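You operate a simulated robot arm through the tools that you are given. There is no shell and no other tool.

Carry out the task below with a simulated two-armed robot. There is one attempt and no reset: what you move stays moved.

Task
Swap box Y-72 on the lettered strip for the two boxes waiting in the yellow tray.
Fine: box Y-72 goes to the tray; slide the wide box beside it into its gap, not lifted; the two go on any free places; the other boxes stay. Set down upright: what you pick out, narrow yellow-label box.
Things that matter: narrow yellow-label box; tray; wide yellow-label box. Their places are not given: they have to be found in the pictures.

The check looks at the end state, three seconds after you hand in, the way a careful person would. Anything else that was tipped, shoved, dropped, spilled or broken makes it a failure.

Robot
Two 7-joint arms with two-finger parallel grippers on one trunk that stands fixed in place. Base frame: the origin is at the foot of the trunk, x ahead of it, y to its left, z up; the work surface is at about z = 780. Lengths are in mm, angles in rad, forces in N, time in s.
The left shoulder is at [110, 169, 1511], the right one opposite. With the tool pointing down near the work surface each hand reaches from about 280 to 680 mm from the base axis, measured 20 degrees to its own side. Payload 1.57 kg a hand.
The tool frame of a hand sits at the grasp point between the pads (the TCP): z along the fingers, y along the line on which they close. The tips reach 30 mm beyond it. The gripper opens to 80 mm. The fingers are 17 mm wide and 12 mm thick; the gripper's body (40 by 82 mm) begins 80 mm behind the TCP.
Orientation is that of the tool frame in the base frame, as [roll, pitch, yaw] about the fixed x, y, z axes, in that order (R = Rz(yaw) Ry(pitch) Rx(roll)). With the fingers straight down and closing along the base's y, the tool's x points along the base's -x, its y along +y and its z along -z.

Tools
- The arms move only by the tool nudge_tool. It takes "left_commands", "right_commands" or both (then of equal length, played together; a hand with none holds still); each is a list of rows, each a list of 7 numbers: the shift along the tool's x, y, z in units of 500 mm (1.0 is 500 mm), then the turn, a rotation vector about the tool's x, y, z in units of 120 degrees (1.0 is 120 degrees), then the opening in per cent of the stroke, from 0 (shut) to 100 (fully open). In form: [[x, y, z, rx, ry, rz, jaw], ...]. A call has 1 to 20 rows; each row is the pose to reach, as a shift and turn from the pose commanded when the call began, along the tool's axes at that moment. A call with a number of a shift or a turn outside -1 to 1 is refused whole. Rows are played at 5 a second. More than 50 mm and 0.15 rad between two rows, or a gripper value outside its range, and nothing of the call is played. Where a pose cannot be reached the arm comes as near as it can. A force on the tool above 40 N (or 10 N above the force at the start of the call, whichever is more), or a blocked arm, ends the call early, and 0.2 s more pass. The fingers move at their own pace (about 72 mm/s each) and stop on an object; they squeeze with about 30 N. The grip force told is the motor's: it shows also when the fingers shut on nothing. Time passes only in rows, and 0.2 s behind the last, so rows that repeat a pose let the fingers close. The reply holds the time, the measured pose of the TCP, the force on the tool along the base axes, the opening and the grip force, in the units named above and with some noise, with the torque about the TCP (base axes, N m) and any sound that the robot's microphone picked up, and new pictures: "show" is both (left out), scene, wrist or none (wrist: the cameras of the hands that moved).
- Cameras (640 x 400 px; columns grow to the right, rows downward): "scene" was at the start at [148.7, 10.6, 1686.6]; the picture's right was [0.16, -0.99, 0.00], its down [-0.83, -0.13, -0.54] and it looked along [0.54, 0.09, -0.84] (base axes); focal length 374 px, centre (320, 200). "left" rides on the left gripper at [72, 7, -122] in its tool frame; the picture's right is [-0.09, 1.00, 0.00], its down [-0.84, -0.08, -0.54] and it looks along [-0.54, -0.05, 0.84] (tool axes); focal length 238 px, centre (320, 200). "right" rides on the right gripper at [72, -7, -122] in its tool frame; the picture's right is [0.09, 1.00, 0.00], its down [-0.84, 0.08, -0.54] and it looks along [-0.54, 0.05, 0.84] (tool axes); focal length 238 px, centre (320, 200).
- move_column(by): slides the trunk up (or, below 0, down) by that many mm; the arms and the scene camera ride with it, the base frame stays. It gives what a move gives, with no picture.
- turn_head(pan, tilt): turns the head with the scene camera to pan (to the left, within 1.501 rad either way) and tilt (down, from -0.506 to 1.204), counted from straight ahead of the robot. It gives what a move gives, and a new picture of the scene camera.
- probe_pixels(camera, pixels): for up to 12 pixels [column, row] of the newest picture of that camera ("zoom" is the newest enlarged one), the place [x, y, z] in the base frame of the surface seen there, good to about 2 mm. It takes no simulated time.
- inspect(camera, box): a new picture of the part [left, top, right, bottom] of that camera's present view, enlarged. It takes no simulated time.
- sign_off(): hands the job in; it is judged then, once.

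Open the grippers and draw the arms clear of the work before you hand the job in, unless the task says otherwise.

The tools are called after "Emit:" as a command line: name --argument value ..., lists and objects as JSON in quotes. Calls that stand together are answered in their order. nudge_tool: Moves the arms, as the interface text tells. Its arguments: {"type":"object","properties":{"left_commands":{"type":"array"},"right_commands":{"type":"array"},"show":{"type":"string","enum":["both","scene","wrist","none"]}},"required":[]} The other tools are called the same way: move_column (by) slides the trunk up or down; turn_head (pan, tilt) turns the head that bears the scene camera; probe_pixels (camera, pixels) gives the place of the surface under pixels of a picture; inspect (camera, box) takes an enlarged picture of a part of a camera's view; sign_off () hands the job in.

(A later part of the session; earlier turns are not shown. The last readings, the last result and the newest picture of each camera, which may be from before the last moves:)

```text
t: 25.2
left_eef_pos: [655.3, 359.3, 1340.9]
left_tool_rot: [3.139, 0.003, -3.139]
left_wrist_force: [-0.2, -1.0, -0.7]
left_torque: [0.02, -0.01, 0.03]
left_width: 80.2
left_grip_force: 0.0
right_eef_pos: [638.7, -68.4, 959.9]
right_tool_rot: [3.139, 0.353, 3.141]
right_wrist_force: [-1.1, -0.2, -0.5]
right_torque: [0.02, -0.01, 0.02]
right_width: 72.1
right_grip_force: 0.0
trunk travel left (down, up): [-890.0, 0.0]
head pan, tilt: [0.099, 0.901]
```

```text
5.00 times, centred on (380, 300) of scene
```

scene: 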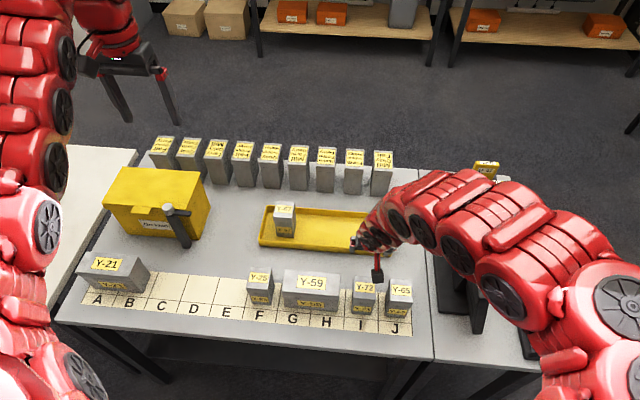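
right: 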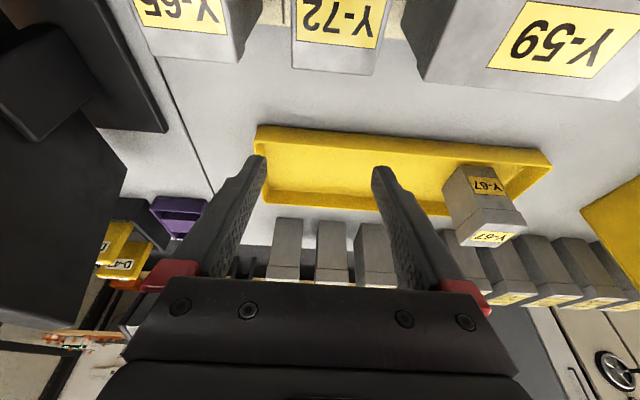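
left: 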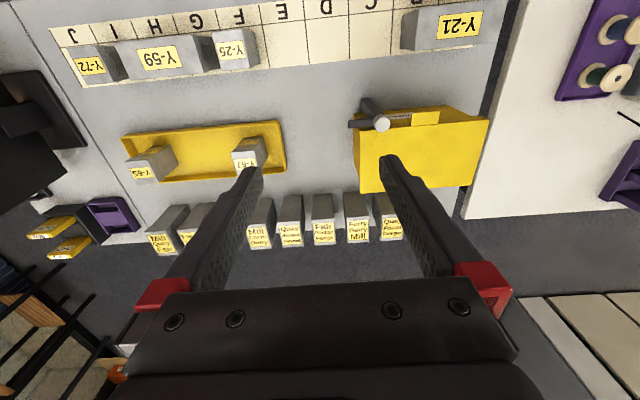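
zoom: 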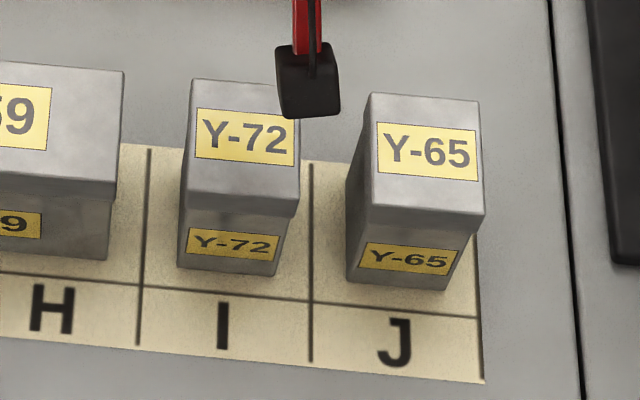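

Y-72's lid spans y≈-93 to -37.5 (centre ≈ -65). I go back down diagonally so that the fingers straddle it at 72 mm opening.

Emit:
nudge_tool --right_commands '[[0.0252, 0.0036, 0.0195, 0, 0, 0, 90], [0.0504, 0.0036, 0.039, 0, 0, 0, 90], [0.0756, 0.0036, 0.0586, 0, 0, 0, 90], [0.1009, 0.0036, 0.0781, 0, 0, 0, 90], [0.1261, 0.0036, 0.0976, 0, 0, 0, 90], [0.1513, 0.0036, 0.1171, 0, 0, 0, 90], [0.1746, 0.0036, 0.1342, 0, 0, 0, 90], [0.1979, 0.0036, 0.1512, 0, 0, 0, 90], [0.1979, 0.0036, 0.1512, 0, 0, 0, 90]]' --show "both"

```text
t: 27.2
left_eef_pos: [654.8, 360.9, 1338.9]
left_tool_rot: [3.141, -0.001, -3.141]
left_wrist_force: [0.3, 0.0, -0.7]
left_torque: [-0.02, 0.0, 0.01]
left_width: 80.2
left_grip_force: 0.1
right_eef_pos: [574.6, -65.3, 855.5]
right_tool_rot: [3.14, 0.352, 3.14]
right_wrist_force: [0.5, 0.7, 0.5]
right_torque: [-0.02, 0.02, -0.03]
right_width: 71.9
right_grip_force: 0.1
trunk travel left (down, up): [-890.0, 0.0]
head pan, tilt: [0.099, 0.901]
```

scene: 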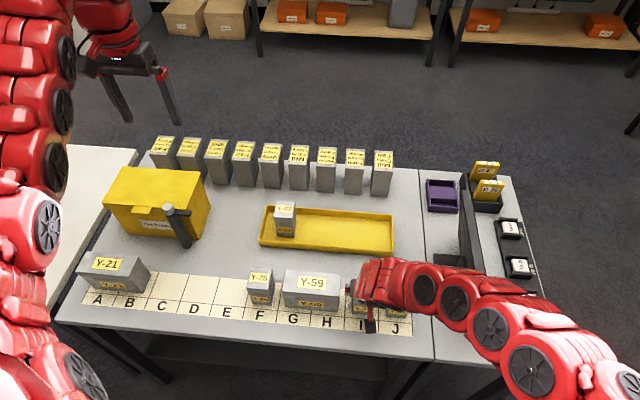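
right: 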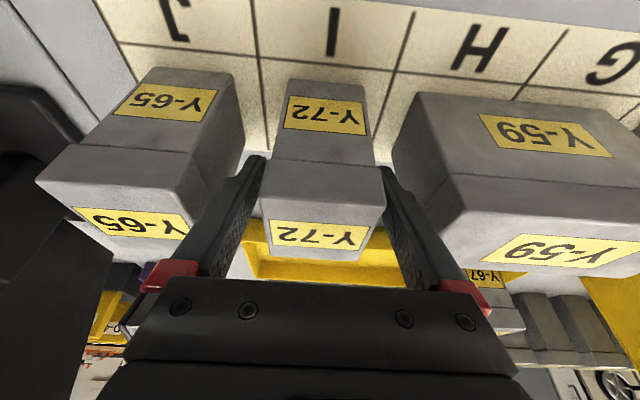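

Fingers straddle Y-72 evenly (wrist view columns 250-395), clear of both neighbours. I close and lift it by about 20 mm.

Emit:
nudge_tool --right_commands '[[0, 0, 0, 0, 0, 0, 55], [0, 0, 0, 0, 0, 0, 40], [0, 0, 0, 0, 0, 0, 40], [0, 0, 0, 0, 0, 0, 40]]' --show "none"

```text
t: 28.2
left_eef_pos: [654.9, 359.8, 1339.4]
left_tool_rot: [3.141, -0.001, -3.14]
left_wrist_force: [0.3, -1.0, 0.6]
left_torque: [0.0, -0.02, -0.01]
left_width: 80.1
left_grip_force: 0.0
right_eef_pos: [573.6, -64.5, 855.3]
right_tool_rot: [3.14, 0.354, 3.139]
right_wrist_force: [0.4, -0.8, 0.6]
right_torque: [-0.09, -0.05, 0.0]
right_width: 55.8
right_grip_force: 30.4
trunk travel left (down, up): [-890.0, 0.0]
head pan, tilt: [0.099, 0.901]
```

Gripped Y-72 at 55.8 mm. I lift and carry it forward and up to about (740,-75,1085).

Emit:
nudge_tool --right_commands '[[-0.0083, 0, -0.0225, 0, 0, 0, 40], [-0.0322, 0, -0.0415, 0, 0, 0, 40], [-0.0941, 0, -0.0827, 0, 0, 0, 40], [-0.165, 0, -0.1313, 0, 0, 0, 40], [-0.236, 0, -0.1799, 0, 0, 0, 40], [-0.3164, -0.006, -0.225, 0, 0, 0, 40], [-0.3968, -0.013, -0.2702, 0, 0, 0, 40], [-0.4696, -0.02, -0.3181, 0, 0, 0, 40], [-0.4696, -0.02, -0.3181, 0, 0, 0, 40]]' --show "both"

```text
t: 30.2
left_eef_pos: [655.3, 359.9, 1339.8]
left_tool_rot: [-3.142, -0.002, -3.141]
left_wrist_force: [0.3, 0.6, 0.2]
left_torque: [-0.03, 0.02, 0.05]
left_width: 80.2
left_grip_force: 0.0
right_eef_pos: [738.9, -73.6, 1087.2]
right_tool_rot: [3.14, 0.351, 3.139]
right_wrist_force: [0.2, 0.7, -2.6]
right_torque: [0.0, 0.03, 0.01]
right_width: 56.1
right_grip_force: 30.2
trunk travel left (down, up): [-890.0, 0.0]
head pan, tilt: [0.099, 0.901]
```

scene: 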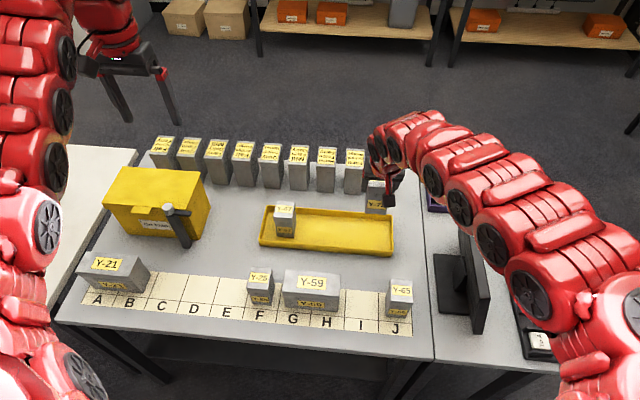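
right: 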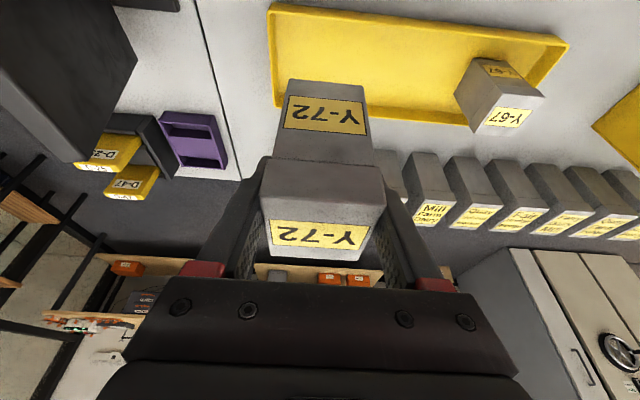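

Y-72 is up, its neighbours unmoved (Y-59 and Y-65 look as before). I lower the trunk by 170 mm to gain reach over the tray.

Emit:
move_column --by -165

```text
t: 32.1
left_eef_pos: [654.9, 359.9, 1174.7]
left_tool_rot: [3.141, 0.001, -3.14]
left_wrist_force: [0.3, -0.8, 0.1]
left_torque: [-0.01, 0.01, -0.01]
left_width: 80.3
left_grip_force: 0.1
right_eef_pos: [739.1, -73.8, 920.8]
right_tool_rot: [3.139, 0.353, 3.14]
right_wrist_force: [-0.5, -0.9, -2.9]
right_torque: [-0.03, 0.0, 0.01]
right_width: 55.5
right_grip_force: 30.2
trunk travel left (down, up): [-725.0, 165.0]
head pan, tilt: [0.099, 0.901]
```

I move forward over the tray's right part and lower to about 10 mm above its floor.

Emit:
nudge_tool --right_commands '[[-0.0507, 0, 0.0185, 0, 0, 0, 40], [-0.1014, 0, 0.037, 0, 0, 0, 40], [-0.0843, 0, 0.084, 0, 0, 0, 40], [-0.0671, 0, 0.131, 0, 0, 0, 40], [-0.0671, 0, 0.131, 0, 0, 0, 40]]' --show "both"

```text
t: 33.3
left_eef_pos: [654.7, 361.0, 1175.5]
left_tool_rot: [-3.14, -0.001, -3.14]
left_wrist_force: [0.1, 0.2, 0.1]
left_torque: [0.01, 0.04, 0.0]
left_width: 80.0
left_grip_force: 0.0
right_eef_pos: [786.2, -74.3, 884.3]
right_tool_rot: [3.14, 0.353, 3.14]
right_wrist_force: [-0.5, -0.6, -1.6]
right_torque: [0.01, -0.01, 0.03]
right_width: 56.0
right_grip_force: 30.1
right hand out of reach, approached as far as the arm can: row 3, 4, 5
trunk travel left (down, up): [-725.0, 165.0]
head pan, tilt: [0.099, 0.901]
```

scene: 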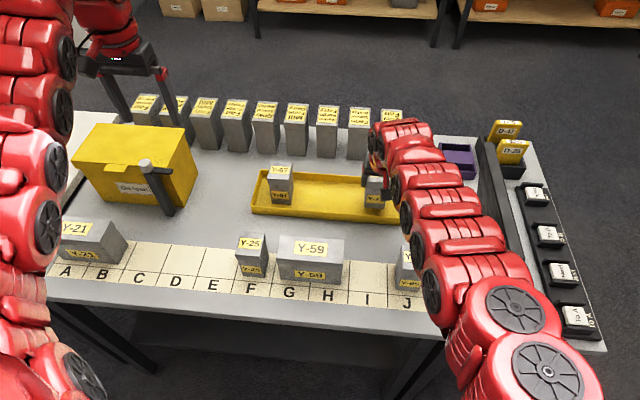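
right: 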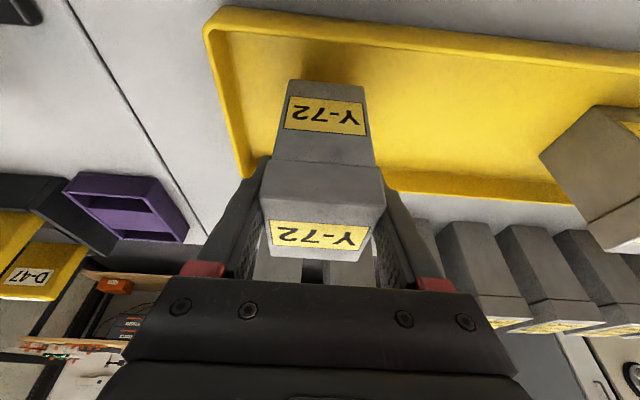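

Far limit reached at (786,-74,884). I raise the box 71 mm, then lower the trunk by 85 mm to extend the reach.

Emit:
nudge_tool --right_commands '[[-0.0243, 0, -0.0667, 0, 0, 0, 40], [-0.0487, 0, -0.1333, 0, 0, 0, 40], [-0.0487, 0, -0.1333, 0, 0, 0, 40]]' --show "none"

Emit:
move_column --by -80

```text
t: 34.1
left_eef_pos: [655.0, 359.2, 1173.6]
left_tool_rot: [-3.141, 0.0, -3.138]
left_wrist_force: [-1.0, -0.2, 0.8]
left_torque: [0.0, 0.03, 0.0]
left_width: 80.0
left_grip_force: 0.1
right_eef_pos: [784.5, -74.8, 955.9]
right_tool_rot: [3.14, 0.35, 3.139]
right_wrist_force: [0.1, -0.1, -2.1]
right_torque: [0.05, 0.02, 0.01]
right_width: 55.9
right_grip_force: 29.9
trunk travel left (down, up): [-725.0, 165.0]
head pan, tilt: [0.099, 0.901]
```

```text
t: 35.3
left_eef_pos: [655.0, 360.7, 1094.6]
left_tool_rot: [-3.141, 0.0, -3.139]
left_wrist_force: [1.1, -0.1, -0.8]
left_torque: [-0.01, -0.03, 0.0]
left_width: 79.8
left_grip_force: 0.1
right_eef_pos: [783.6, -74.4, 875.2]
right_tool_rot: [3.141, 0.355, 3.14]
right_wrist_force: [-0.5, 0.2, -2.2]
right_torque: [0.02, -0.01, -0.01]
right_width: 55.6
right_grip_force: 29.6
trunk travel left (down, up): [-645.0, 245.0]
head pan, tilt: [0.099, 0.901]
```

Now at (784,-74,875). I shift forward 9 mm and lower 12 mm, to ~3 mm above the tray floor.

Emit:
nudge_tool --right_commands '[[-0.0169, 0, 0.0062, 0, 0, 0, 40], [-0.0128, 0, 0.0175, 0, 0, 0, 40], [-0.0087, 0, 0.0287, 0, 0, 0, 40], [-0.0087, 0, 0.0287, 0, 0, 0, 40], [-0.0087, 0, 0.0287, 0, 0, 0, 40]]' --show "wrist"

```text
t: 36.5
left_eef_pos: [655.1, 360.9, 1093.9]
left_tool_rot: [-3.141, 0.0, -3.14]
left_wrist_force: [0.4, 0.7, -0.4]
left_torque: [-0.07, 0.01, -0.02]
left_width: 80.0
left_grip_force: 0.1
right_eef_pos: [792.2, -74.6, 863.3]
right_tool_rot: [3.139, 0.351, 3.141]
right_wrist_force: [0.0, -0.4, -2.6]
right_torque: [0.0, 0.0, -0.04]
right_width: 55.6
right_grip_force: 29.6
trunk travel left (down, up): [-645.0, 245.0]
head pan, tilt: [0.099, 0.901]
```

right: 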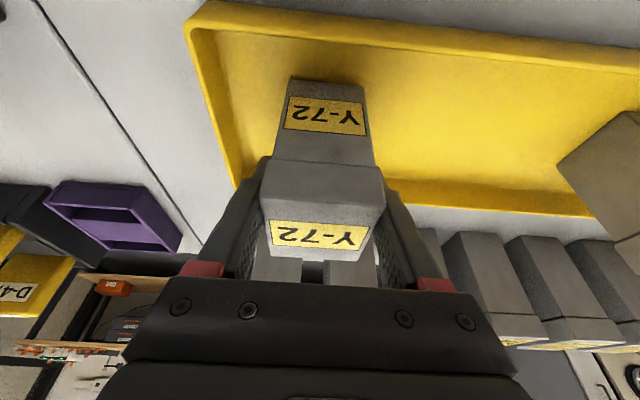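

Weight still hangs (-2.6 N) at z=863. I lower in 1 mm steps by 2.5 mm and watch the force.

Emit:
nudge_tool --right_commands '[[0.0007, 0, 0.0019, 0, 0, 0, 40], [0.0014, 0, 0.0038, 0, 0, 0, 40], [0.0017, 0, 0.0047, 0, 0, 0, 40], [0.0017, 0, 0.0047, 0, 0, 0, 40]]' --show "none"

```text
t: 37.5
left_eef_pos: [654.8, 360.5, 1094.3]
left_tool_rot: [-3.141, 0.0, -3.139]
left_wrist_force: [0.3, 0.7, -0.5]
left_torque: [-0.02, -0.02, 0.02]
left_width: 79.9
left_grip_force: 0.1
right_eef_pos: [792.5, -74.0, 859.8]
right_tool_rot: [3.139, 0.35, 3.141]
right_wrist_force: [-0.2, -0.2, -2.9]
right_torque: [0.01, 0.02, -0.01]
right_width: 55.7
right_grip_force: 30.0
trunk travel left (down, up): [-645.0, 245.0]
head pan, tilt: [0.099, 0.901]
```

Emit:
nudge_tool --right_commands '[[0.0004, 0, 0.001, 0, 0, 0, 40], [0.0007, 0, 0.0019, 0, 0, 0, 40], [0.0007, 0, 0.0019, 0, 0, 0, 40]]' --show "none"

```text
t: 38.3
left_eef_pos: [655.0, 360.1, 1095.5]
left_tool_rot: [3.14, 0.002, -3.139]
left_wrist_force: [0.5, 0.3, -0.7]
left_torque: [-0.01, 0.01, 0.01]
left_width: 79.9
left_grip_force: 0.0
right_eef_pos: [793.7, -73.4, 860.9]
right_tool_rot: [3.141, 0.354, 3.141]
right_wrist_force: [0.9, -0.3, 0.1]
right_torque: [-0.08, -0.12, -0.02]
right_width: 55.5
right_grip_force: 30.1
trunk travel left (down, up): [-645.0, 245.0]
head pan, tilt: [0.099, 0.901]
```

The wrist force dropped to ~0 N: the box rests on the tray floor. I open the jaws.

Emit:
nudge_tool --right_commands '[[0, 0, 0, 0, 0, 0, 70], [0, 0, 0, 0, 0, 0, 95], [0, 0, 0, 0, 0, 0, 95], [0, 0, 0, 0, 0, 0, 95]]' --show "wrist"

```text
t: 39.3
left_eef_pos: [655.6, 359.7, 1094.1]
left_tool_rot: [-3.14, 0.001, -3.14]
left_wrist_force: [0.6, 0.3, 0.6]
left_torque: [0.0, -0.05, -0.03]
left_width: 80.0
left_grip_force: 0.0
right_eef_pos: [792.9, -73.4, 860.8]
right_tool_rot: [3.138, 0.353, 3.138]
right_wrist_force: [0.1, 0.7, 0.1]
right_torque: [0.01, -0.02, -0.01]
right_width: 75.6
right_grip_force: 0.0
trunk travel left (down, up): [-645.0, 245.0]
head pan, tilt: [0.099, 0.901]
```

right: 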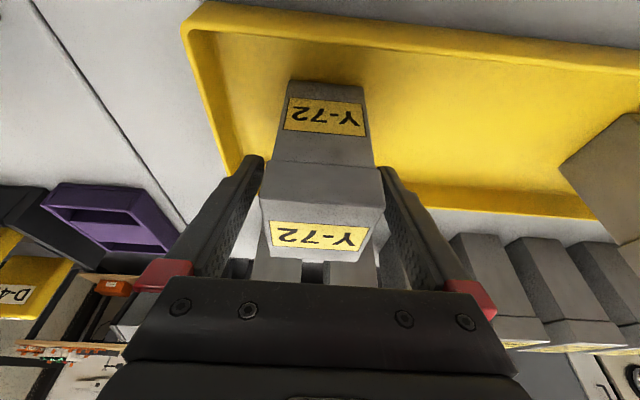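

Released. I raise the right hand straight up off Y-72, and take pictures.

Emit:
nudge_tool --right_commands '[[-0.012, 0, -0.0329, 0, 0, 0, 95], [-0.036, 0, -0.0987, 0, 0, 0, 95], [-0.06, 0, -0.1645, 0, 0, 0, 95], [-0.072, 0, -0.1974, 0, 0, 0, 95], [-0.072, 0, -0.1974, 0, 0, 0, 95]]' --show "both"

```text
t: 40.5
left_eef_pos: [655.1, 359.7, 1095.1]
left_tool_rot: [-3.141, 0.0, -3.141]
left_wrist_force: [0.1, -0.4, -0.1]
left_torque: [0.0, 0.02, -0.01]
left_width: 79.9
left_grip_force: 0.1
right_eef_pos: [793.4, -74.5, 965.4]
right_tool_rot: [3.14, 0.349, 3.14]
right_wrist_force: [0.4, -0.6, 0.3]
right_torque: [0.04, 0.02, 0.01]
right_width: 76.0
right_grip_force: 0.1
trunk travel left (down, up): [-645.0, 245.0]
head pan, tilt: [0.099, 0.901]
```

scene: 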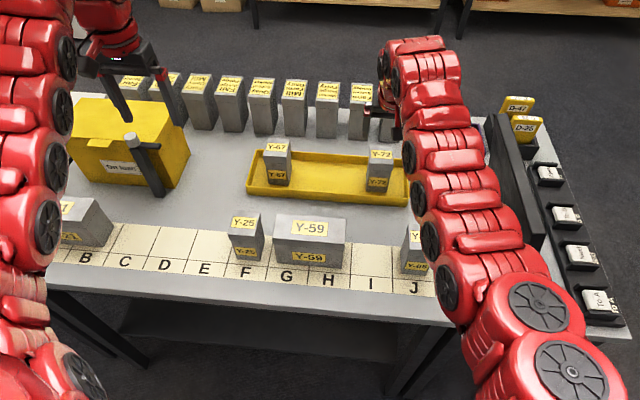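
right: 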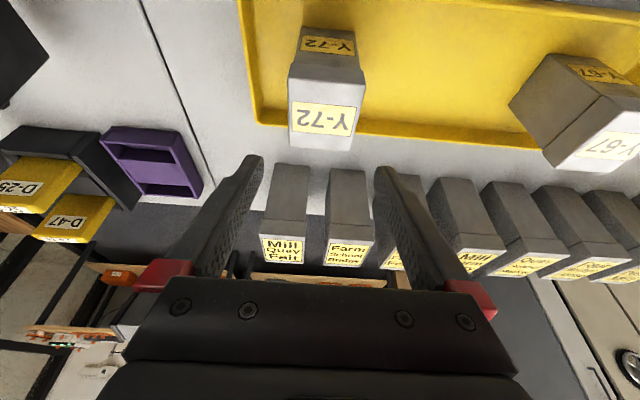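

Y-72 stands upright in the tray (wrist view (325,100)). Now the left hand goes to above Y-67 with the same forward tilt.

Emit:
nudge_tool --left_commands '[[-0.0457, -0.0622, 0.043, 0, -0.0278, 0, 100], [-0.0913, -0.1243, 0.086, 0, -0.0557, 0, 100], [-0.137, -0.1865, 0.129, 0, -0.0835, 0, 100], [-0.1827, -0.2487, 0.172, 0, -0.1113, 0, 100], [-0.2283, -0.3108, 0.215, 0, -0.1392, 0, 100], [-0.274, -0.373, 0.258, 0, -0.167, 0, 100], [-0.274, -0.373, 0.258, 0, -0.167, 0, 100]]' --show "both"

```text
t: 42.1
left_eef_pos: [792.6, 173.7, 966.2]
left_tool_rot: [-3.141, 0.351, -3.139]
left_wrist_force: [-0.3, 0.1, 0.6]
left_torque: [0.0, -0.03, 0.03]
left_width: 80.2
left_grip_force: 0.1
right_eef_pos: [793.0, -72.5, 965.2]
right_tool_rot: [3.141, 0.352, 3.139]
right_wrist_force: [-0.1, -0.5, -0.1]
right_torque: [-0.01, 0.01, -0.02]
right_width: 76.3
right_grip_force: 0.0
trunk travel left (down, up): [-645.0, 245.0]
head pan, tilt: [0.099, 0.901]
```

scene: 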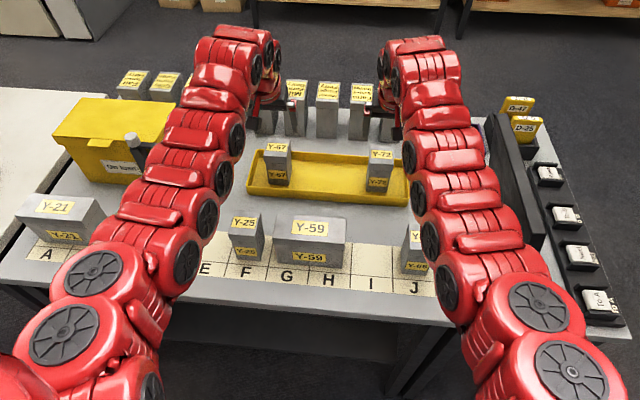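
left: 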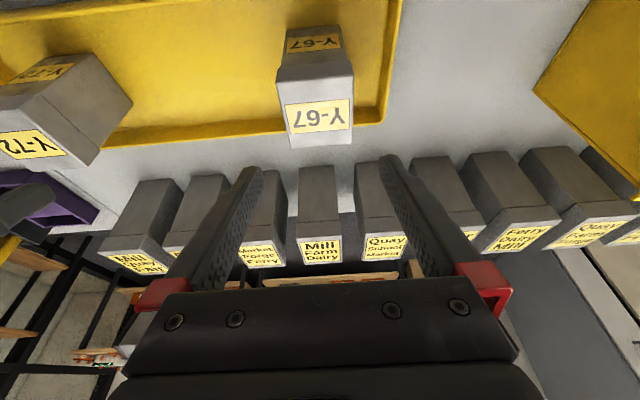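

The left hand is over Y-67, which shows between the fingers at columns 278-354. I probe its lid.

Emit:
probe_pixels --camera "left" --pixels '[[282, 84], [350, 78], [291, 143], [350, 139], [288, 40], [336, 36], [279, 76], [353, 70]]'

```text
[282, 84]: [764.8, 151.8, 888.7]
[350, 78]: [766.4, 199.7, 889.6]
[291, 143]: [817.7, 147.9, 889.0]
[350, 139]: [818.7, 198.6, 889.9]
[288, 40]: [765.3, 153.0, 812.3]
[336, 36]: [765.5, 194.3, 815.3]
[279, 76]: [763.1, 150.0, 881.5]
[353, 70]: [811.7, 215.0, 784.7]
```

Lid centre y≈174, hand at 173.7. I descend straight to z≈858.

Emit:
nudge_tool --left_commands '[[0.0186, 0.001, 0.0507, 0, 0, 0, 100], [0.0371, 0.001, 0.1014, 0, 0, 0, 100], [0.0557, 0.001, 0.1521, 0, 0, 0, 100], [0.0743, 0.001, 0.2028, 0, 0, 0, 100], [0.0743, 0.001, 0.2028, 0, 0, 0, 100]]' --show "wrist"

```text
t: 43.3
left_eef_pos: [792.8, 173.0, 858.0]
left_tool_rot: [-3.141, 0.351, -3.14]
left_wrist_force: [-0.3, 0.5, -0.5]
left_torque: [0.0, 0.04, -0.01]
left_width: 80.2
left_grip_force: 0.1
right_eef_pos: [792.5, -73.7, 966.1]
right_tool_rot: [3.14, 0.352, 3.138]
right_wrist_force: [0.1, -0.6, 0.0]
right_torque: [0.01, -0.03, 0.01]
right_width: 75.9
right_grip_force: 0.0
trunk travel left (down, up): [-645.0, 245.0]
head pan, tilt: [0.099, 0.901]
```

left: 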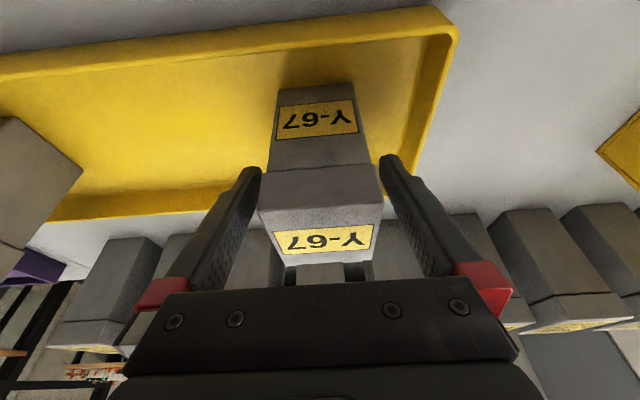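

Fingers straddle Y-67 evenly. I close the left gripper.

Emit:
nudge_tool --left_commands '[[0, 0, 0, 0, 0, 0, 55], [0, 0, 0, 0, 0, 0, 40], [0, 0, 0, 0, 0, 0, 40], [0, 0, 0, 0, 0, 0, 40]]' --show "none"

```text
t: 44.3
left_eef_pos: [791.3, 173.4, 858.8]
left_tool_rot: [3.14, 0.352, -3.139]
left_wrist_force: [0.8, 1.0, 0.0]
left_torque: [0.08, -0.03, -0.01]
left_width: 55.4
left_grip_force: 29.9
right_eef_pos: [792.4, -74.4, 964.6]
right_tool_rot: [3.14, 0.35, 3.14]
right_wrist_force: [0.4, 0.3, 0.8]
right_torque: [0.02, -0.01, 0.01]
right_width: 76.0
right_grip_force: 0.0
trunk travel left (down, up): [-645.0, 245.0]
head pan, tilt: [0.099, 0.901]
```

Gripped Y-67 at 55.4 mm with 30 N. I lift it 100 mm and draw it back slightly.

Emit:
nudge_tool --left_commands '[[-0.0103, 0, -0.0282, 0, 0, 0, 40], [-0.0344, 0, -0.0939, 0, 0, 0, 40], [-0.0585, 0, -0.1596, 0, 0, 0, 40], [-0.0312, 0.03, -0.2016, 0, 0, 0, 40], [0.0176, 0.08, -0.2194, 0, 0, 0, 40], [0.0176, 0.08, -0.2194, 0, 0, 0, 40]]' --show "both"

```text
t: 45.7
left_eef_pos: [746.8, 215.2, 958.8]
left_tool_rot: [3.14, 0.352, -3.14]
left_wrist_force: [1.0, 0.3, -2.2]
left_torque: [0.02, 0.02, 0.0]
left_width: 55.4
left_grip_force: 30.0
right_eef_pos: [792.3, -74.0, 965.1]
right_tool_rot: [3.139, 0.352, 3.139]
right_wrist_force: [-0.2, -0.3, -0.5]
right_torque: [0.0, 0.01, 0.02]
right_width: 76.0
right_grip_force: 0.0
trunk travel left (down, up): [-645.0, 245.0]
head pan, tilt: [0.099, 0.901]
```

scene: 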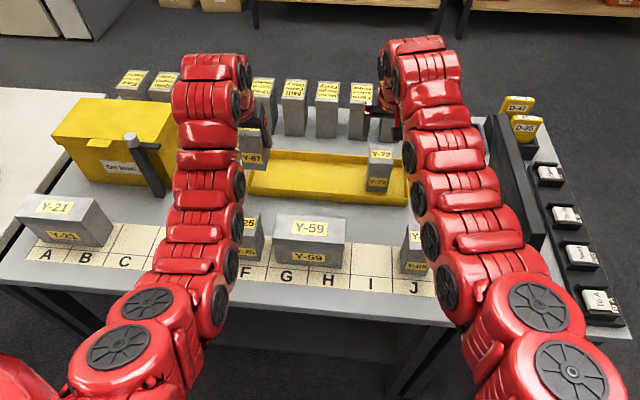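
left: 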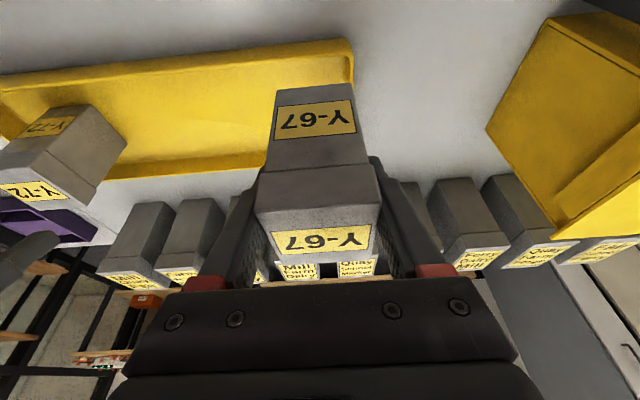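

Y-67 is held firmly and clear of the tray. I raise the trunk to its top for working over the strip.

Emit:
move_column --by 245

```text
t: 48.2
left_eef_pos: [746.5, 213.7, 1203.2]
left_tool_rot: [-3.141, 0.35, -3.139]
left_wrist_force: [-0.2, 0.1, -1.9]
left_torque: [0.01, 0.01, 0.03]
left_width: 55.4
left_grip_force: 30.4
right_eef_pos: [793.2, -74.1, 1210.4]
right_tool_rot: [3.139, 0.351, 3.138]
right_wrist_force: [0.4, 0.7, 0.2]
right_torque: [0.02, 0.01, 0.0]
right_width: 76.0
right_grip_force: 0.1
trunk travel left (down, up): [-890.0, 0.0]
head pan, tilt: [0.099, 0.901]
```

I carry Y-67 back and down in a diagonal to above cell D (572,383), keeping clear of the post at (705,453) and Y-25.

Emit:
nudge_tool --left_commands '[[0.0309, 0.006, 0.0845, 0, 0, 0, 40], [0.0638, 0.012, 0.1683, 0, 0, 0, 40], [0.1047, 0.05, 0.2279, 0, 0, 0, 40], [0.1643, 0.11, 0.2742, 0, 0, 0, 40], [0.2324, 0.172, 0.3089, 0, 0, 0, 40], [0.3039, 0.224, 0.353, 0, 0, 0, 40], [0.3754, 0.272, 0.3971, 0, 0, 0, 40], [0.4479, 0.312, 0.4323, 0, 0, 0, 40], [0.5085, 0.332, 0.4698, 0, 0, 0, 40], [0.5509, 0.338, 0.4926, 0, 0, 0, 40], [0.5509, 0.338, 0.4926, 0, 0, 0, 40]]' --show "both"

```text
t: 50.6
left_eef_pos: [571.0, 383.0, 877.5]
left_tool_rot: [3.14, 0.352, -3.141]
left_wrist_force: [-0.4, 0.4, -2.4]
left_torque: [-0.02, 0.0, 0.03]
left_width: 55.4
left_grip_force: 30.1
right_eef_pos: [793.8, -73.8, 1209.3]
right_tool_rot: [3.141, 0.349, 3.139]
right_wrist_force: [0.7, -0.6, 0.6]
right_torque: [-0.01, 0.01, -0.01]
right_width: 75.9
right_grip_force: 0.0
trunk travel left (down, up): [-890.0, 0.0]
head pan, tilt: [0.099, 0.901]
```

scene: 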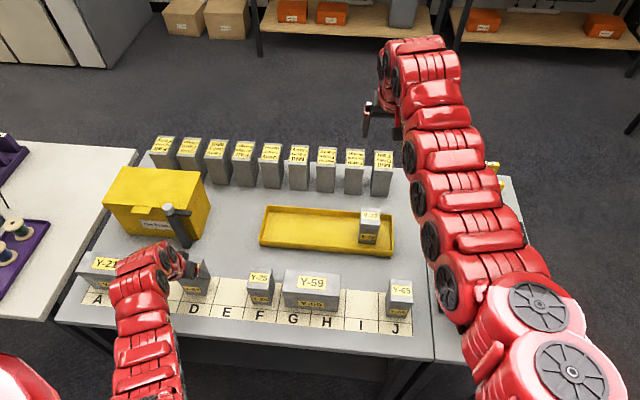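
left: 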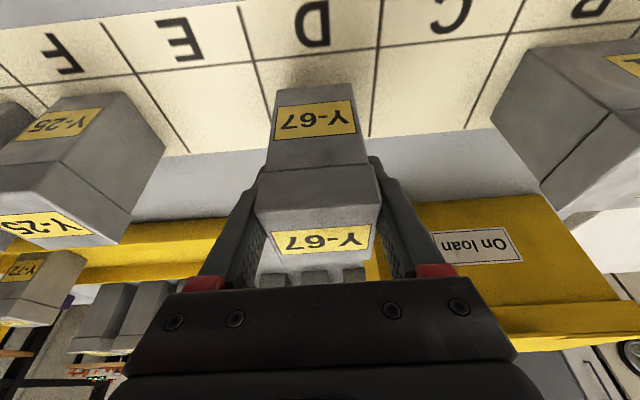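

Y-67 hangs over cell D at (571,383,877). I lower it 20 mm, then slowly to contact.

Emit:
nudge_tool --left_commands '[[0.0055, 0, 0.0195, 0, 0, 0, 40], [0.0115, 0, 0.0372, 0, 0, 0, 40], [0.0126, 0, 0.0401, 0, 0, 0, 40], [0.0126, 0, 0.0401, 0, 0, 0, 40]]' --show "wrist"

```text
t: 51.6
left_eef_pos: [572.2, 383.3, 856.3]
left_tool_rot: [3.141, 0.351, -3.139]
left_wrist_force: [0.0, -0.4, -3.3]
left_torque: [0.0, 0.03, -0.02]
left_width: 55.6
left_grip_force: 30.1
right_eef_pos: [791.9, -74.4, 1210.0]
right_tool_rot: [3.138, 0.35, 3.139]
right_wrist_force: [0.0, -0.4, 0.1]
right_torque: [0.01, 0.0, -0.02]
right_width: 76.1
right_grip_force: 0.1
trunk travel left (down, up): [-890.0, 0.0]
head pan, tilt: [0.099, 0.901]
```

left: 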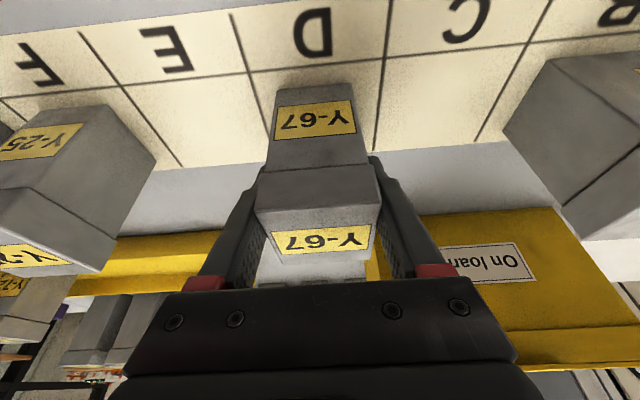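

Still hanging (-3.3 N) at 856. I lower 2 mm in small steps.

Emit:
nudge_tool --left_commands '[[0.0007, 0, 0.0019, 0, 0, 0, 40], [0.0014, 0, 0.0038, 0, 0, 0, 40], [0.0014, 0, 0.0038, 0, 0, 0, 40]]' --show "none"

```text
t: 52.4
left_eef_pos: [572.7, 381.8, 854.3]
left_tool_rot: [-3.141, 0.352, -3.141]
left_wrist_force: [0.6, 0.7, -1.5]
left_torque: [-0.01, -0.01, -0.04]
left_width: 55.5
left_grip_force: 29.9
right_eef_pos: [792.7, -74.1, 1209.4]
right_tool_rot: [3.139, 0.35, 3.14]
right_wrist_force: [1.0, -0.1, 0.7]
right_torque: [-0.02, 0.01, -0.02]
right_width: 76.1
right_grip_force: 0.1
trunk travel left (down, up): [-890.0, 0.0]
head pan, tilt: [0.099, 0.901]
```

Emit:
nudge_tool --left_commands '[[0.0004, 0, 0.001, 0, 0, 0, 40], [0.0006, 0, 0.0016, 0, 0, 0, 40], [0.0006, 0, 0.0016, 0, 0, 0, 40]]' --show "none"

```text
t: 53.2
left_eef_pos: [573.0, 382.5, 853.3]
left_tool_rot: [-3.142, 0.351, -3.141]
left_wrist_force: [-0.2, 0.0, 0.6]
left_torque: [0.03, 0.06, 0.01]
left_width: 55.4
left_grip_force: 30.0
right_eef_pos: [793.0, -74.5, 1210.2]
right_tool_rot: [3.141, 0.353, 3.141]
right_wrist_force: [-0.5, 0.7, 0.0]
right_torque: [0.01, 0.01, 0.01]
right_width: 75.9
right_grip_force: 0.1
trunk travel left (down, up): [-890.0, 0.0]
head pan, tilt: [0.099, 0.901]
```

The load has gone to about +0.6 N: the box rests on the strip. I open the left jaws.

Emit:
nudge_tool --left_commands '[[0, 0, 0, 0, 0, 0, 70], [0, 0, 0, 0, 0, 0, 95], [0, 0, 0, 0, 0, 0, 95], [0, 0, 0, 0, 0, 0, 95]]' --show "wrist"

```text
t: 54.2
left_eef_pos: [572.6, 383.0, 852.9]
left_tool_rot: [3.14, 0.352, -3.14]
left_wrist_force: [-0.3, 0.5, 0.2]
left_torque: [0.03, 0.03, 0.0]
left_width: 76.0
left_grip_force: 0.1
right_eef_pos: [792.7, -73.6, 1208.8]
right_tool_rot: [3.14, 0.354, 3.14]
right_wrist_force: [-1.0, -0.4, -0.5]
right_torque: [0.04, 0.0, -0.02]
right_width: 75.8
right_grip_force: 0.1
trunk travel left (down, up): [-890.0, 0.0]
head pan, tilt: [0.099, 0.901]
```

left: 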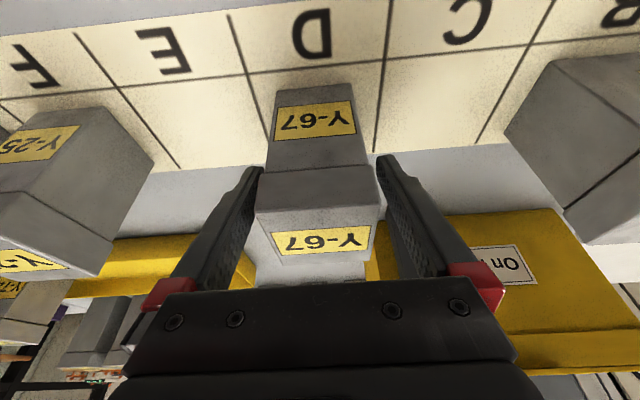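

Released. The left hand goes straight up off Y-67, then untilts and retreats to about (655,360,1240).

Emit:
nudge_tool --left_commands '[[-0.0138, 0, -0.0375, 0, 0, 0, 95], [-0.0414, 0, -0.1126, 0, 0, 0, 95], [-0.0641, 0, -0.1746, 0, 0, 0, 95], [-0.1162, -0.0066, -0.2486, 0, 0.024, 0, 95], [-0.167, -0.0131, -0.3188, 0, 0.048, 0, 95], [-0.2177, -0.0197, -0.389, 0, 0.072, 0, 95], [-0.2686, -0.0263, -0.4593, 0, 0.096, 0, 95], [-0.3194, -0.0329, -0.5296, 0, 0.12, 0, 95], [-0.3701, -0.0394, -0.5998, 0, 0.144, 0, 95], [-0.4208, -0.046, -0.67, 0, 0.168, 0, 95], [-0.4208, -0.046, -0.67, 0, 0.168, 0, 95]]' --show "both"

```text
t: 56.6
left_eef_pos: [655.3, 358.7, 1240.6]
left_tool_rot: [3.141, -0.002, 3.139]
left_wrist_force: [-0.4, 0.3, -0.8]
left_torque: [-0.01, 0.01, 0.0]
left_width: 76.0
left_grip_force: 0.0
right_eef_pos: [791.9, -74.4, 1210.3]
right_tool_rot: [3.139, 0.354, 3.141]
right_wrist_force: [1.2, -0.1, 0.0]
right_torque: [-0.01, 0.03, -0.03]
right_width: 76.0
right_grip_force: 0.0
trunk travel left (down, up): [-890.0, 0.0]
head pan, tilt: [0.099, 0.901]
```

scene: 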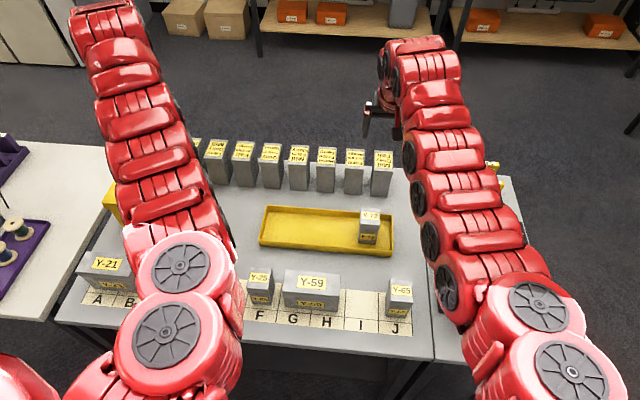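
left: 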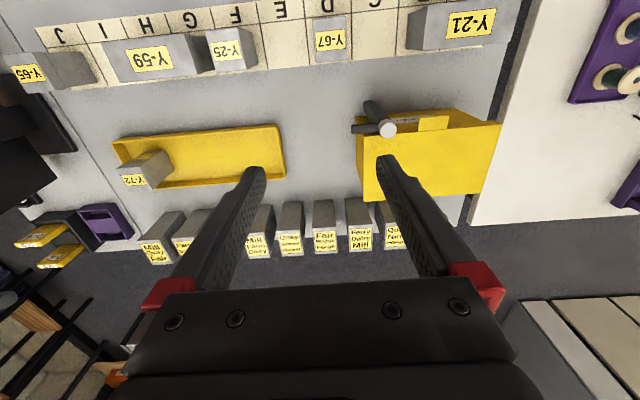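

Y-67 stands on D. For sliding Y-59 the right arm is better with the shoulder near 1450, so I lower the trunk by 126 mm, both hands staying high.

Emit:
move_column --by -126

Emit:
nudge_tool --right_commands '[[0.069, 0.0416, 0.0104, 0, 0.0336, 0, 95], [0.1381, 0.0832, 0.0209, 0, 0.0672, 0, 95], [0.2071, 0.1248, 0.0313, 0, 0.1008, 0, 95], [0.2762, 0.1664, 0.0418, 0, 0.1344, 0, 95], [0.3452, 0.208, 0.0522, 0, 0.168, 0, 95], [0.3452, 0.208, 0.0522, 0, 0.168, 0, 95]]' --show "both"

```text
t: 58.2
left_eef_pos: [654.8, 357.7, 1115.6]
left_tool_rot: [3.141, -0.002, -3.14]
left_wrist_force: [-0.1, 0.4, 0.1]
left_torque: [-0.02, -0.02, 0.01]
left_width: 76.1
left_grip_force: 0.2
right_eef_pos: [793.3, -74.8, 1085.1]
right_tool_rot: [3.139, 0.351, 3.14]
right_wrist_force: [0.1, 0.4, -0.4]
right_torque: [0.03, 0.01, -0.04]
right_width: 76.0
right_grip_force: 0.1
trunk travel left (down, up): [-764.0, 126.0]
head pan, tilt: [0.099, 0.901]
```

```text
t: 59.6
left_eef_pos: [656.2, 359.7, 1115.2]
left_tool_rot: [-3.141, -0.001, -3.141]
left_wrist_force: [0.7, -0.7, 0.5]
left_torque: [0.0, 0.03, 0.02]
left_width: 76.0
left_grip_force: 0.1
right_eef_pos: [638.4, 30.2, 1000.3]
right_tool_rot: [3.14, 0.0, 3.14]
right_wrist_force: [0.3, -0.6, 0.0]
right_torque: [-0.03, 0.01, -0.02]
right_width: 76.2
right_grip_force: 0.1
trunk travel left (down, up): [-764.0, 126.0]
head pan, tilt: [0.099, 0.901]
```

scene: 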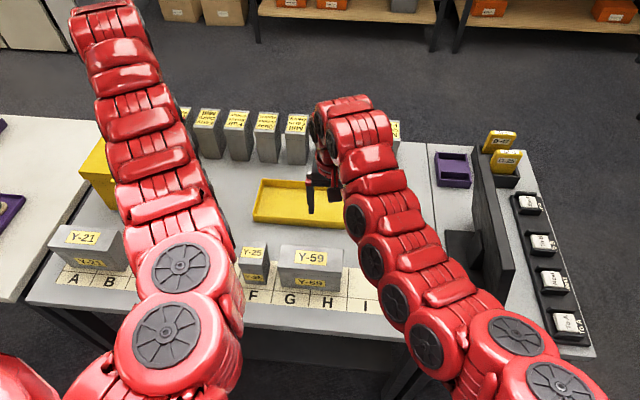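
right: 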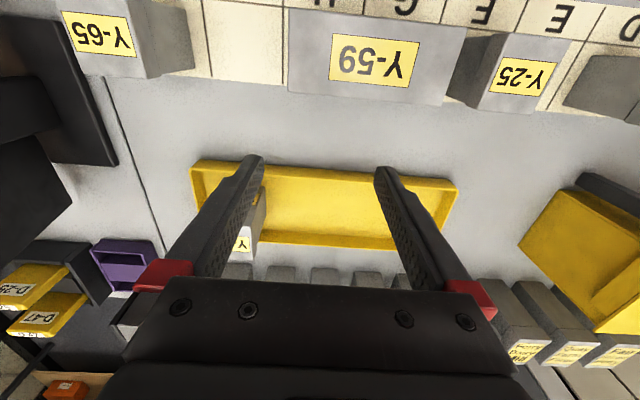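

Hand is now straight down at (638,30,1000). I turn it 90° about its axis so the fingers close along base x, around the narrow depth of Y-59.

Emit:
nudge_tool --right_commands '[[0, 0, 0, 0, 0, 0.0625, 100], [0, 0, 0, 0, 0, 0.125, 100], [0, 0, 0, 0, 0, 0.1875, 100], [0, 0, 0, 0, 0, 0.25, 100], [0, 0, 0, 0, 0, 0.3125, 100], [0, 0, 0, 0, 0, 0.375, 100], [0, 0, 0, 0, 0, 0.4375, 100], [0, 0, 0, 0, 0, 0.5, 100], [0, 0, 0, 0, 0, 0.5625, 100], [0, 0, 0, 0, 0, 0.625, 100], [0, 0, 0, 0, 0, 0.6875, 100], [0, 0, 0, 0, 0, 0.75, 100], [0, 0, 0, 0, 0, 0.75, 100]]' --show "both"

```text
t: 62.4
left_eef_pos: [654.5, 357.5, 1115.1]
left_tool_rot: [-3.141, 0.0, -3.138]
left_wrist_force: [0.7, -0.1, 0.5]
left_torque: [-0.04, -0.02, 0.01]
left_width: 76.0
left_grip_force: 0.0
right_eef_pos: [639.7, 30.4, 1000.0]
right_tool_rot: [3.141, -0.002, 1.568]
right_wrist_force: [0.2, -0.3, 0.0]
right_torque: [-0.03, 0.01, -0.03]
right_width: 80.2
right_grip_force: 0.1
trunk travel left (down, up): [-764.0, 126.0]
head pan, tilt: [0.099, 0.901]
```

scene: 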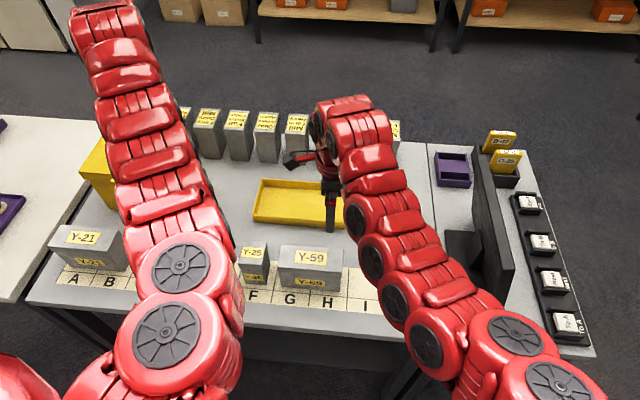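
right: 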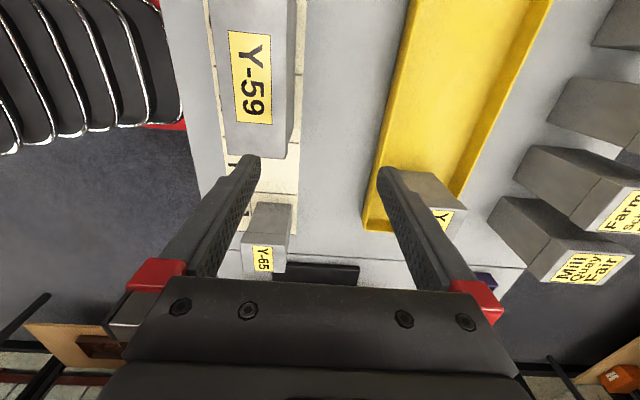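

The hand turned (yaw 1.568) and the wrist camera now looks along -y, showing Y-59 ahead. I move above its centre (572,68) at z=960.

Emit:
nudge_tool --right_commands '[[0.0253, -0.0449, 0.0267, 0, 0, 0, 100], [0.0507, -0.0897, 0.0533, 0, 0, 0, 100], [0.076, -0.1346, 0.08, 0, 0, 0, 100], [0.076, -0.1346, 0.08, 0, 0, 0, 100]]' --show "both"

```text
t: 63.4
left_eef_pos: [655.9, 357.6, 1116.2]
left_tool_rot: [-3.141, -0.002, -3.141]
left_wrist_force: [-0.8, -0.2, 0.4]
left_torque: [-0.01, -0.01, 0.03]
left_width: 76.0
left_grip_force: 0.0
right_eef_pos: [572.3, 67.4, 960.9]
right_tool_rot: [-3.14, -0.002, 1.569]
right_wrist_force: [-0.6, 0.8, -0.2]
right_torque: [-0.02, 0.01, 0.01]
right_width: 79.8
right_grip_force: 0.0
trunk travel left (down, up): [-764.0, 126.0]
head pan, tilt: [0.099, 0.901]
```

scene: 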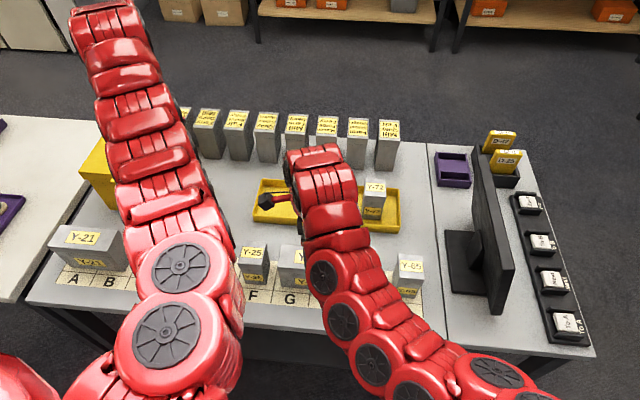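
right: 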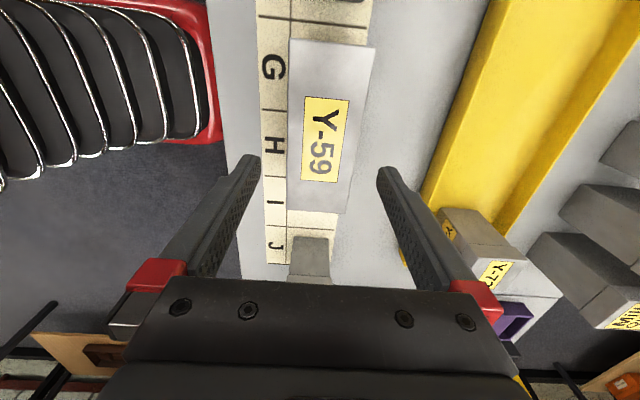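

Y-59 lies between the fingers in the wrist view (columns 288-375). I probe its lid edges for centring.

Emit:
probe_pixels --camera "right" --pixels '[[291, 50], [291, 120], [291, 200], [370, 60], [358, 130], [347, 205], [295, 42], [370, 48], [290, 207], [343, 211]]'

```text
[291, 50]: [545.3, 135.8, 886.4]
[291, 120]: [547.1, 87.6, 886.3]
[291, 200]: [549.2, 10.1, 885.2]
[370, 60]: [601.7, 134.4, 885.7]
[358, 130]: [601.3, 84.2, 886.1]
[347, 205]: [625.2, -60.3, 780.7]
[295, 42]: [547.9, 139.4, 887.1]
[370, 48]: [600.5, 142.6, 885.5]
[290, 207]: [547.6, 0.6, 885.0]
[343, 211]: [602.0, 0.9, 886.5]
```

Centre is about (572.5,69). I lower to z≈842 with open fingers (body stays above the lid at 887).

Emit:
nudge_tool --right_commands '[[0, 0, 0.059, 0, 0, 0, 100], [0, 0, 0.118, 0, 0, 0, 100], [0, 0, 0.177, 0, 0, 0, 100], [0, 0, 0.236, 0, 0, 0, 100], [0, 0, 0.236, 0, 0, 0, 100]]' --show "both"

```text
t: 64.6
left_eef_pos: [655.0, 358.3, 1115.9]
left_tool_rot: [3.141, -0.002, 3.141]
left_wrist_force: [0.2, -0.1, 0.5]
left_torque: [0.02, 0.0, 0.01]
left_width: 75.8
left_grip_force: 0.0
right_eef_pos: [572.7, 69.7, 843.0]
right_tool_rot: [3.141, -0.002, 1.569]
right_wrist_force: [0.4, 0.4, -0.7]
right_torque: [0.0, 0.01, 0.02]
right_width: 79.9
right_grip_force: 0.0
trunk travel left (down, up): [-764.0, 126.0]
head pan, tilt: [0.099, 0.901]
```

scene: 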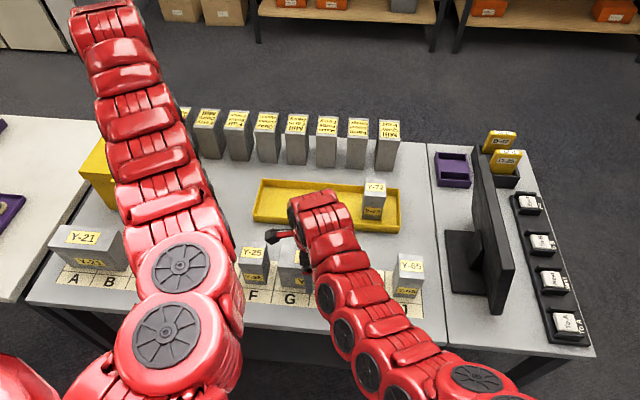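
right: 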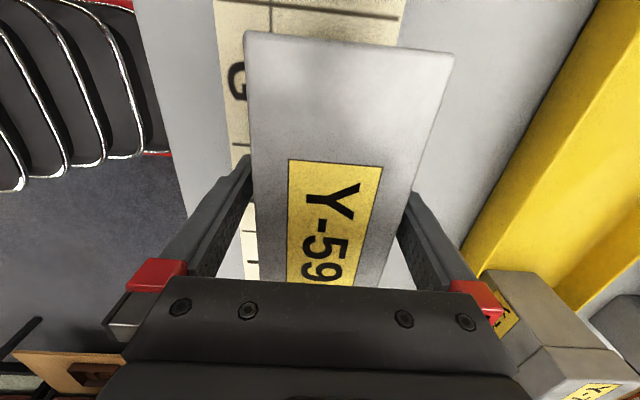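

The fingers straddle the box's front and back. I close them gently, holding still.

Emit:
nudge_tool --right_commands '[[0, 0, 0, 0, 0, 0, 80], [0, 0, 0, 0, 0, 0, 65], [0, 0, 0, 0, 0, 0, 55], [0, 0, 0, 0, 0, 0, 55], [0, 0, 0, 0, 0, 0, 55]]' --show "wrist"

```text
t: 65.8
left_eef_pos: [655.1, 358.5, 1115.2]
left_tool_rot: [-3.141, -0.002, -3.14]
left_wrist_force: [0.3, -0.4, 0.7]
left_torque: [-0.03, 0.03, 0.02]
left_width: 75.8
left_grip_force: 0.0
right_eef_pos: [573.0, 69.6, 841.9]
right_tool_rot: [3.141, -0.003, 1.569]
right_wrist_force: [1.8, -0.1, 2.1]
right_torque: [0.07, 0.06, -0.03]
right_width: 61.5
right_grip_force: 29.7
trunk travel left (down, up): [-764.0, 126.0]
head pan, tilt: [0.099, 0.901]
```

right: 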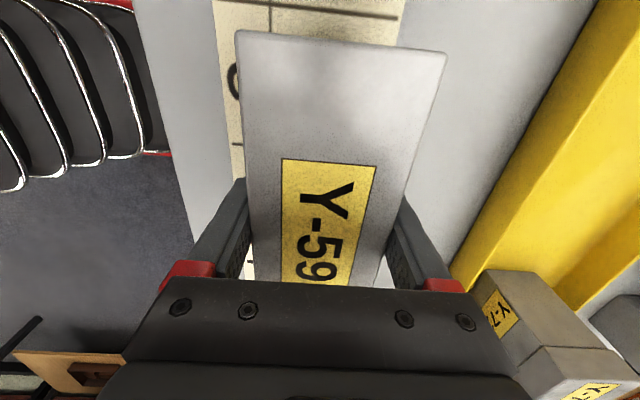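

Gripped at 61.5 mm. I now slide Y-59 toward -y, slowly and at constant height with a hair of downward bias, first 40 mm.

Emit:
nudge_tool --right_commands '[[0, 0, 0.0006, 0, 0, 0, 55], [-0.01, 0, 0.0008, 0, 0, 0, 55], [-0.02, 0, 0.0008, 0, 0, 0, 55], [-0.03, 0, 0.0008, 0, 0, 0, 55], [-0.04, 0, 0.0008, 0, 0, 0, 55], [-0.05, 0, 0.0008, 0, 0, 0, 55], [-0.06, 0, 0.0008, 0, 0, 0, 55], [-0.07, 0, 0.0008, 0, 0, 0, 55], [-0.08, 0, 0.0008, 0, 0, 0, 55], [-0.08, 0, 0.0008, 0, 0, 0, 55]]' --show "both"

```text
t: 68.0
left_eef_pos: [654.5, 359.6, 1114.7]
left_tool_rot: [-3.139, -0.001, -3.14]
left_wrist_force: [0.1, 0.2, -0.5]
left_torque: [-0.01, -0.01, 0.0]
left_width: 75.7
left_grip_force: 0.1
right_eef_pos: [573.0, 30.0, 843.0]
right_tool_rot: [3.141, -0.001, 1.57]
right_wrist_force: [0.4, 7.6, 15.3]
right_torque: [-0.05, 0.46, 0.0]
right_width: 61.8
right_grip_force: 29.7
trunk travel left (down, up): [-764.0, 126.0]
head pan, tilt: [0.099, 0.901]
```

scene: 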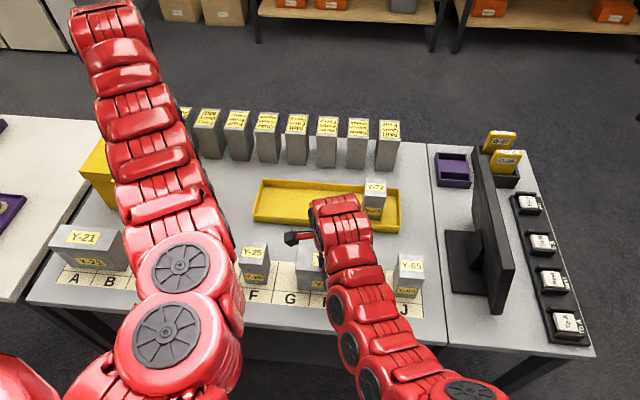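
right: 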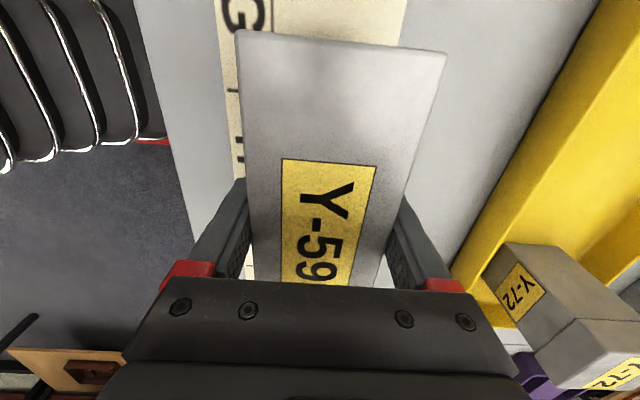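

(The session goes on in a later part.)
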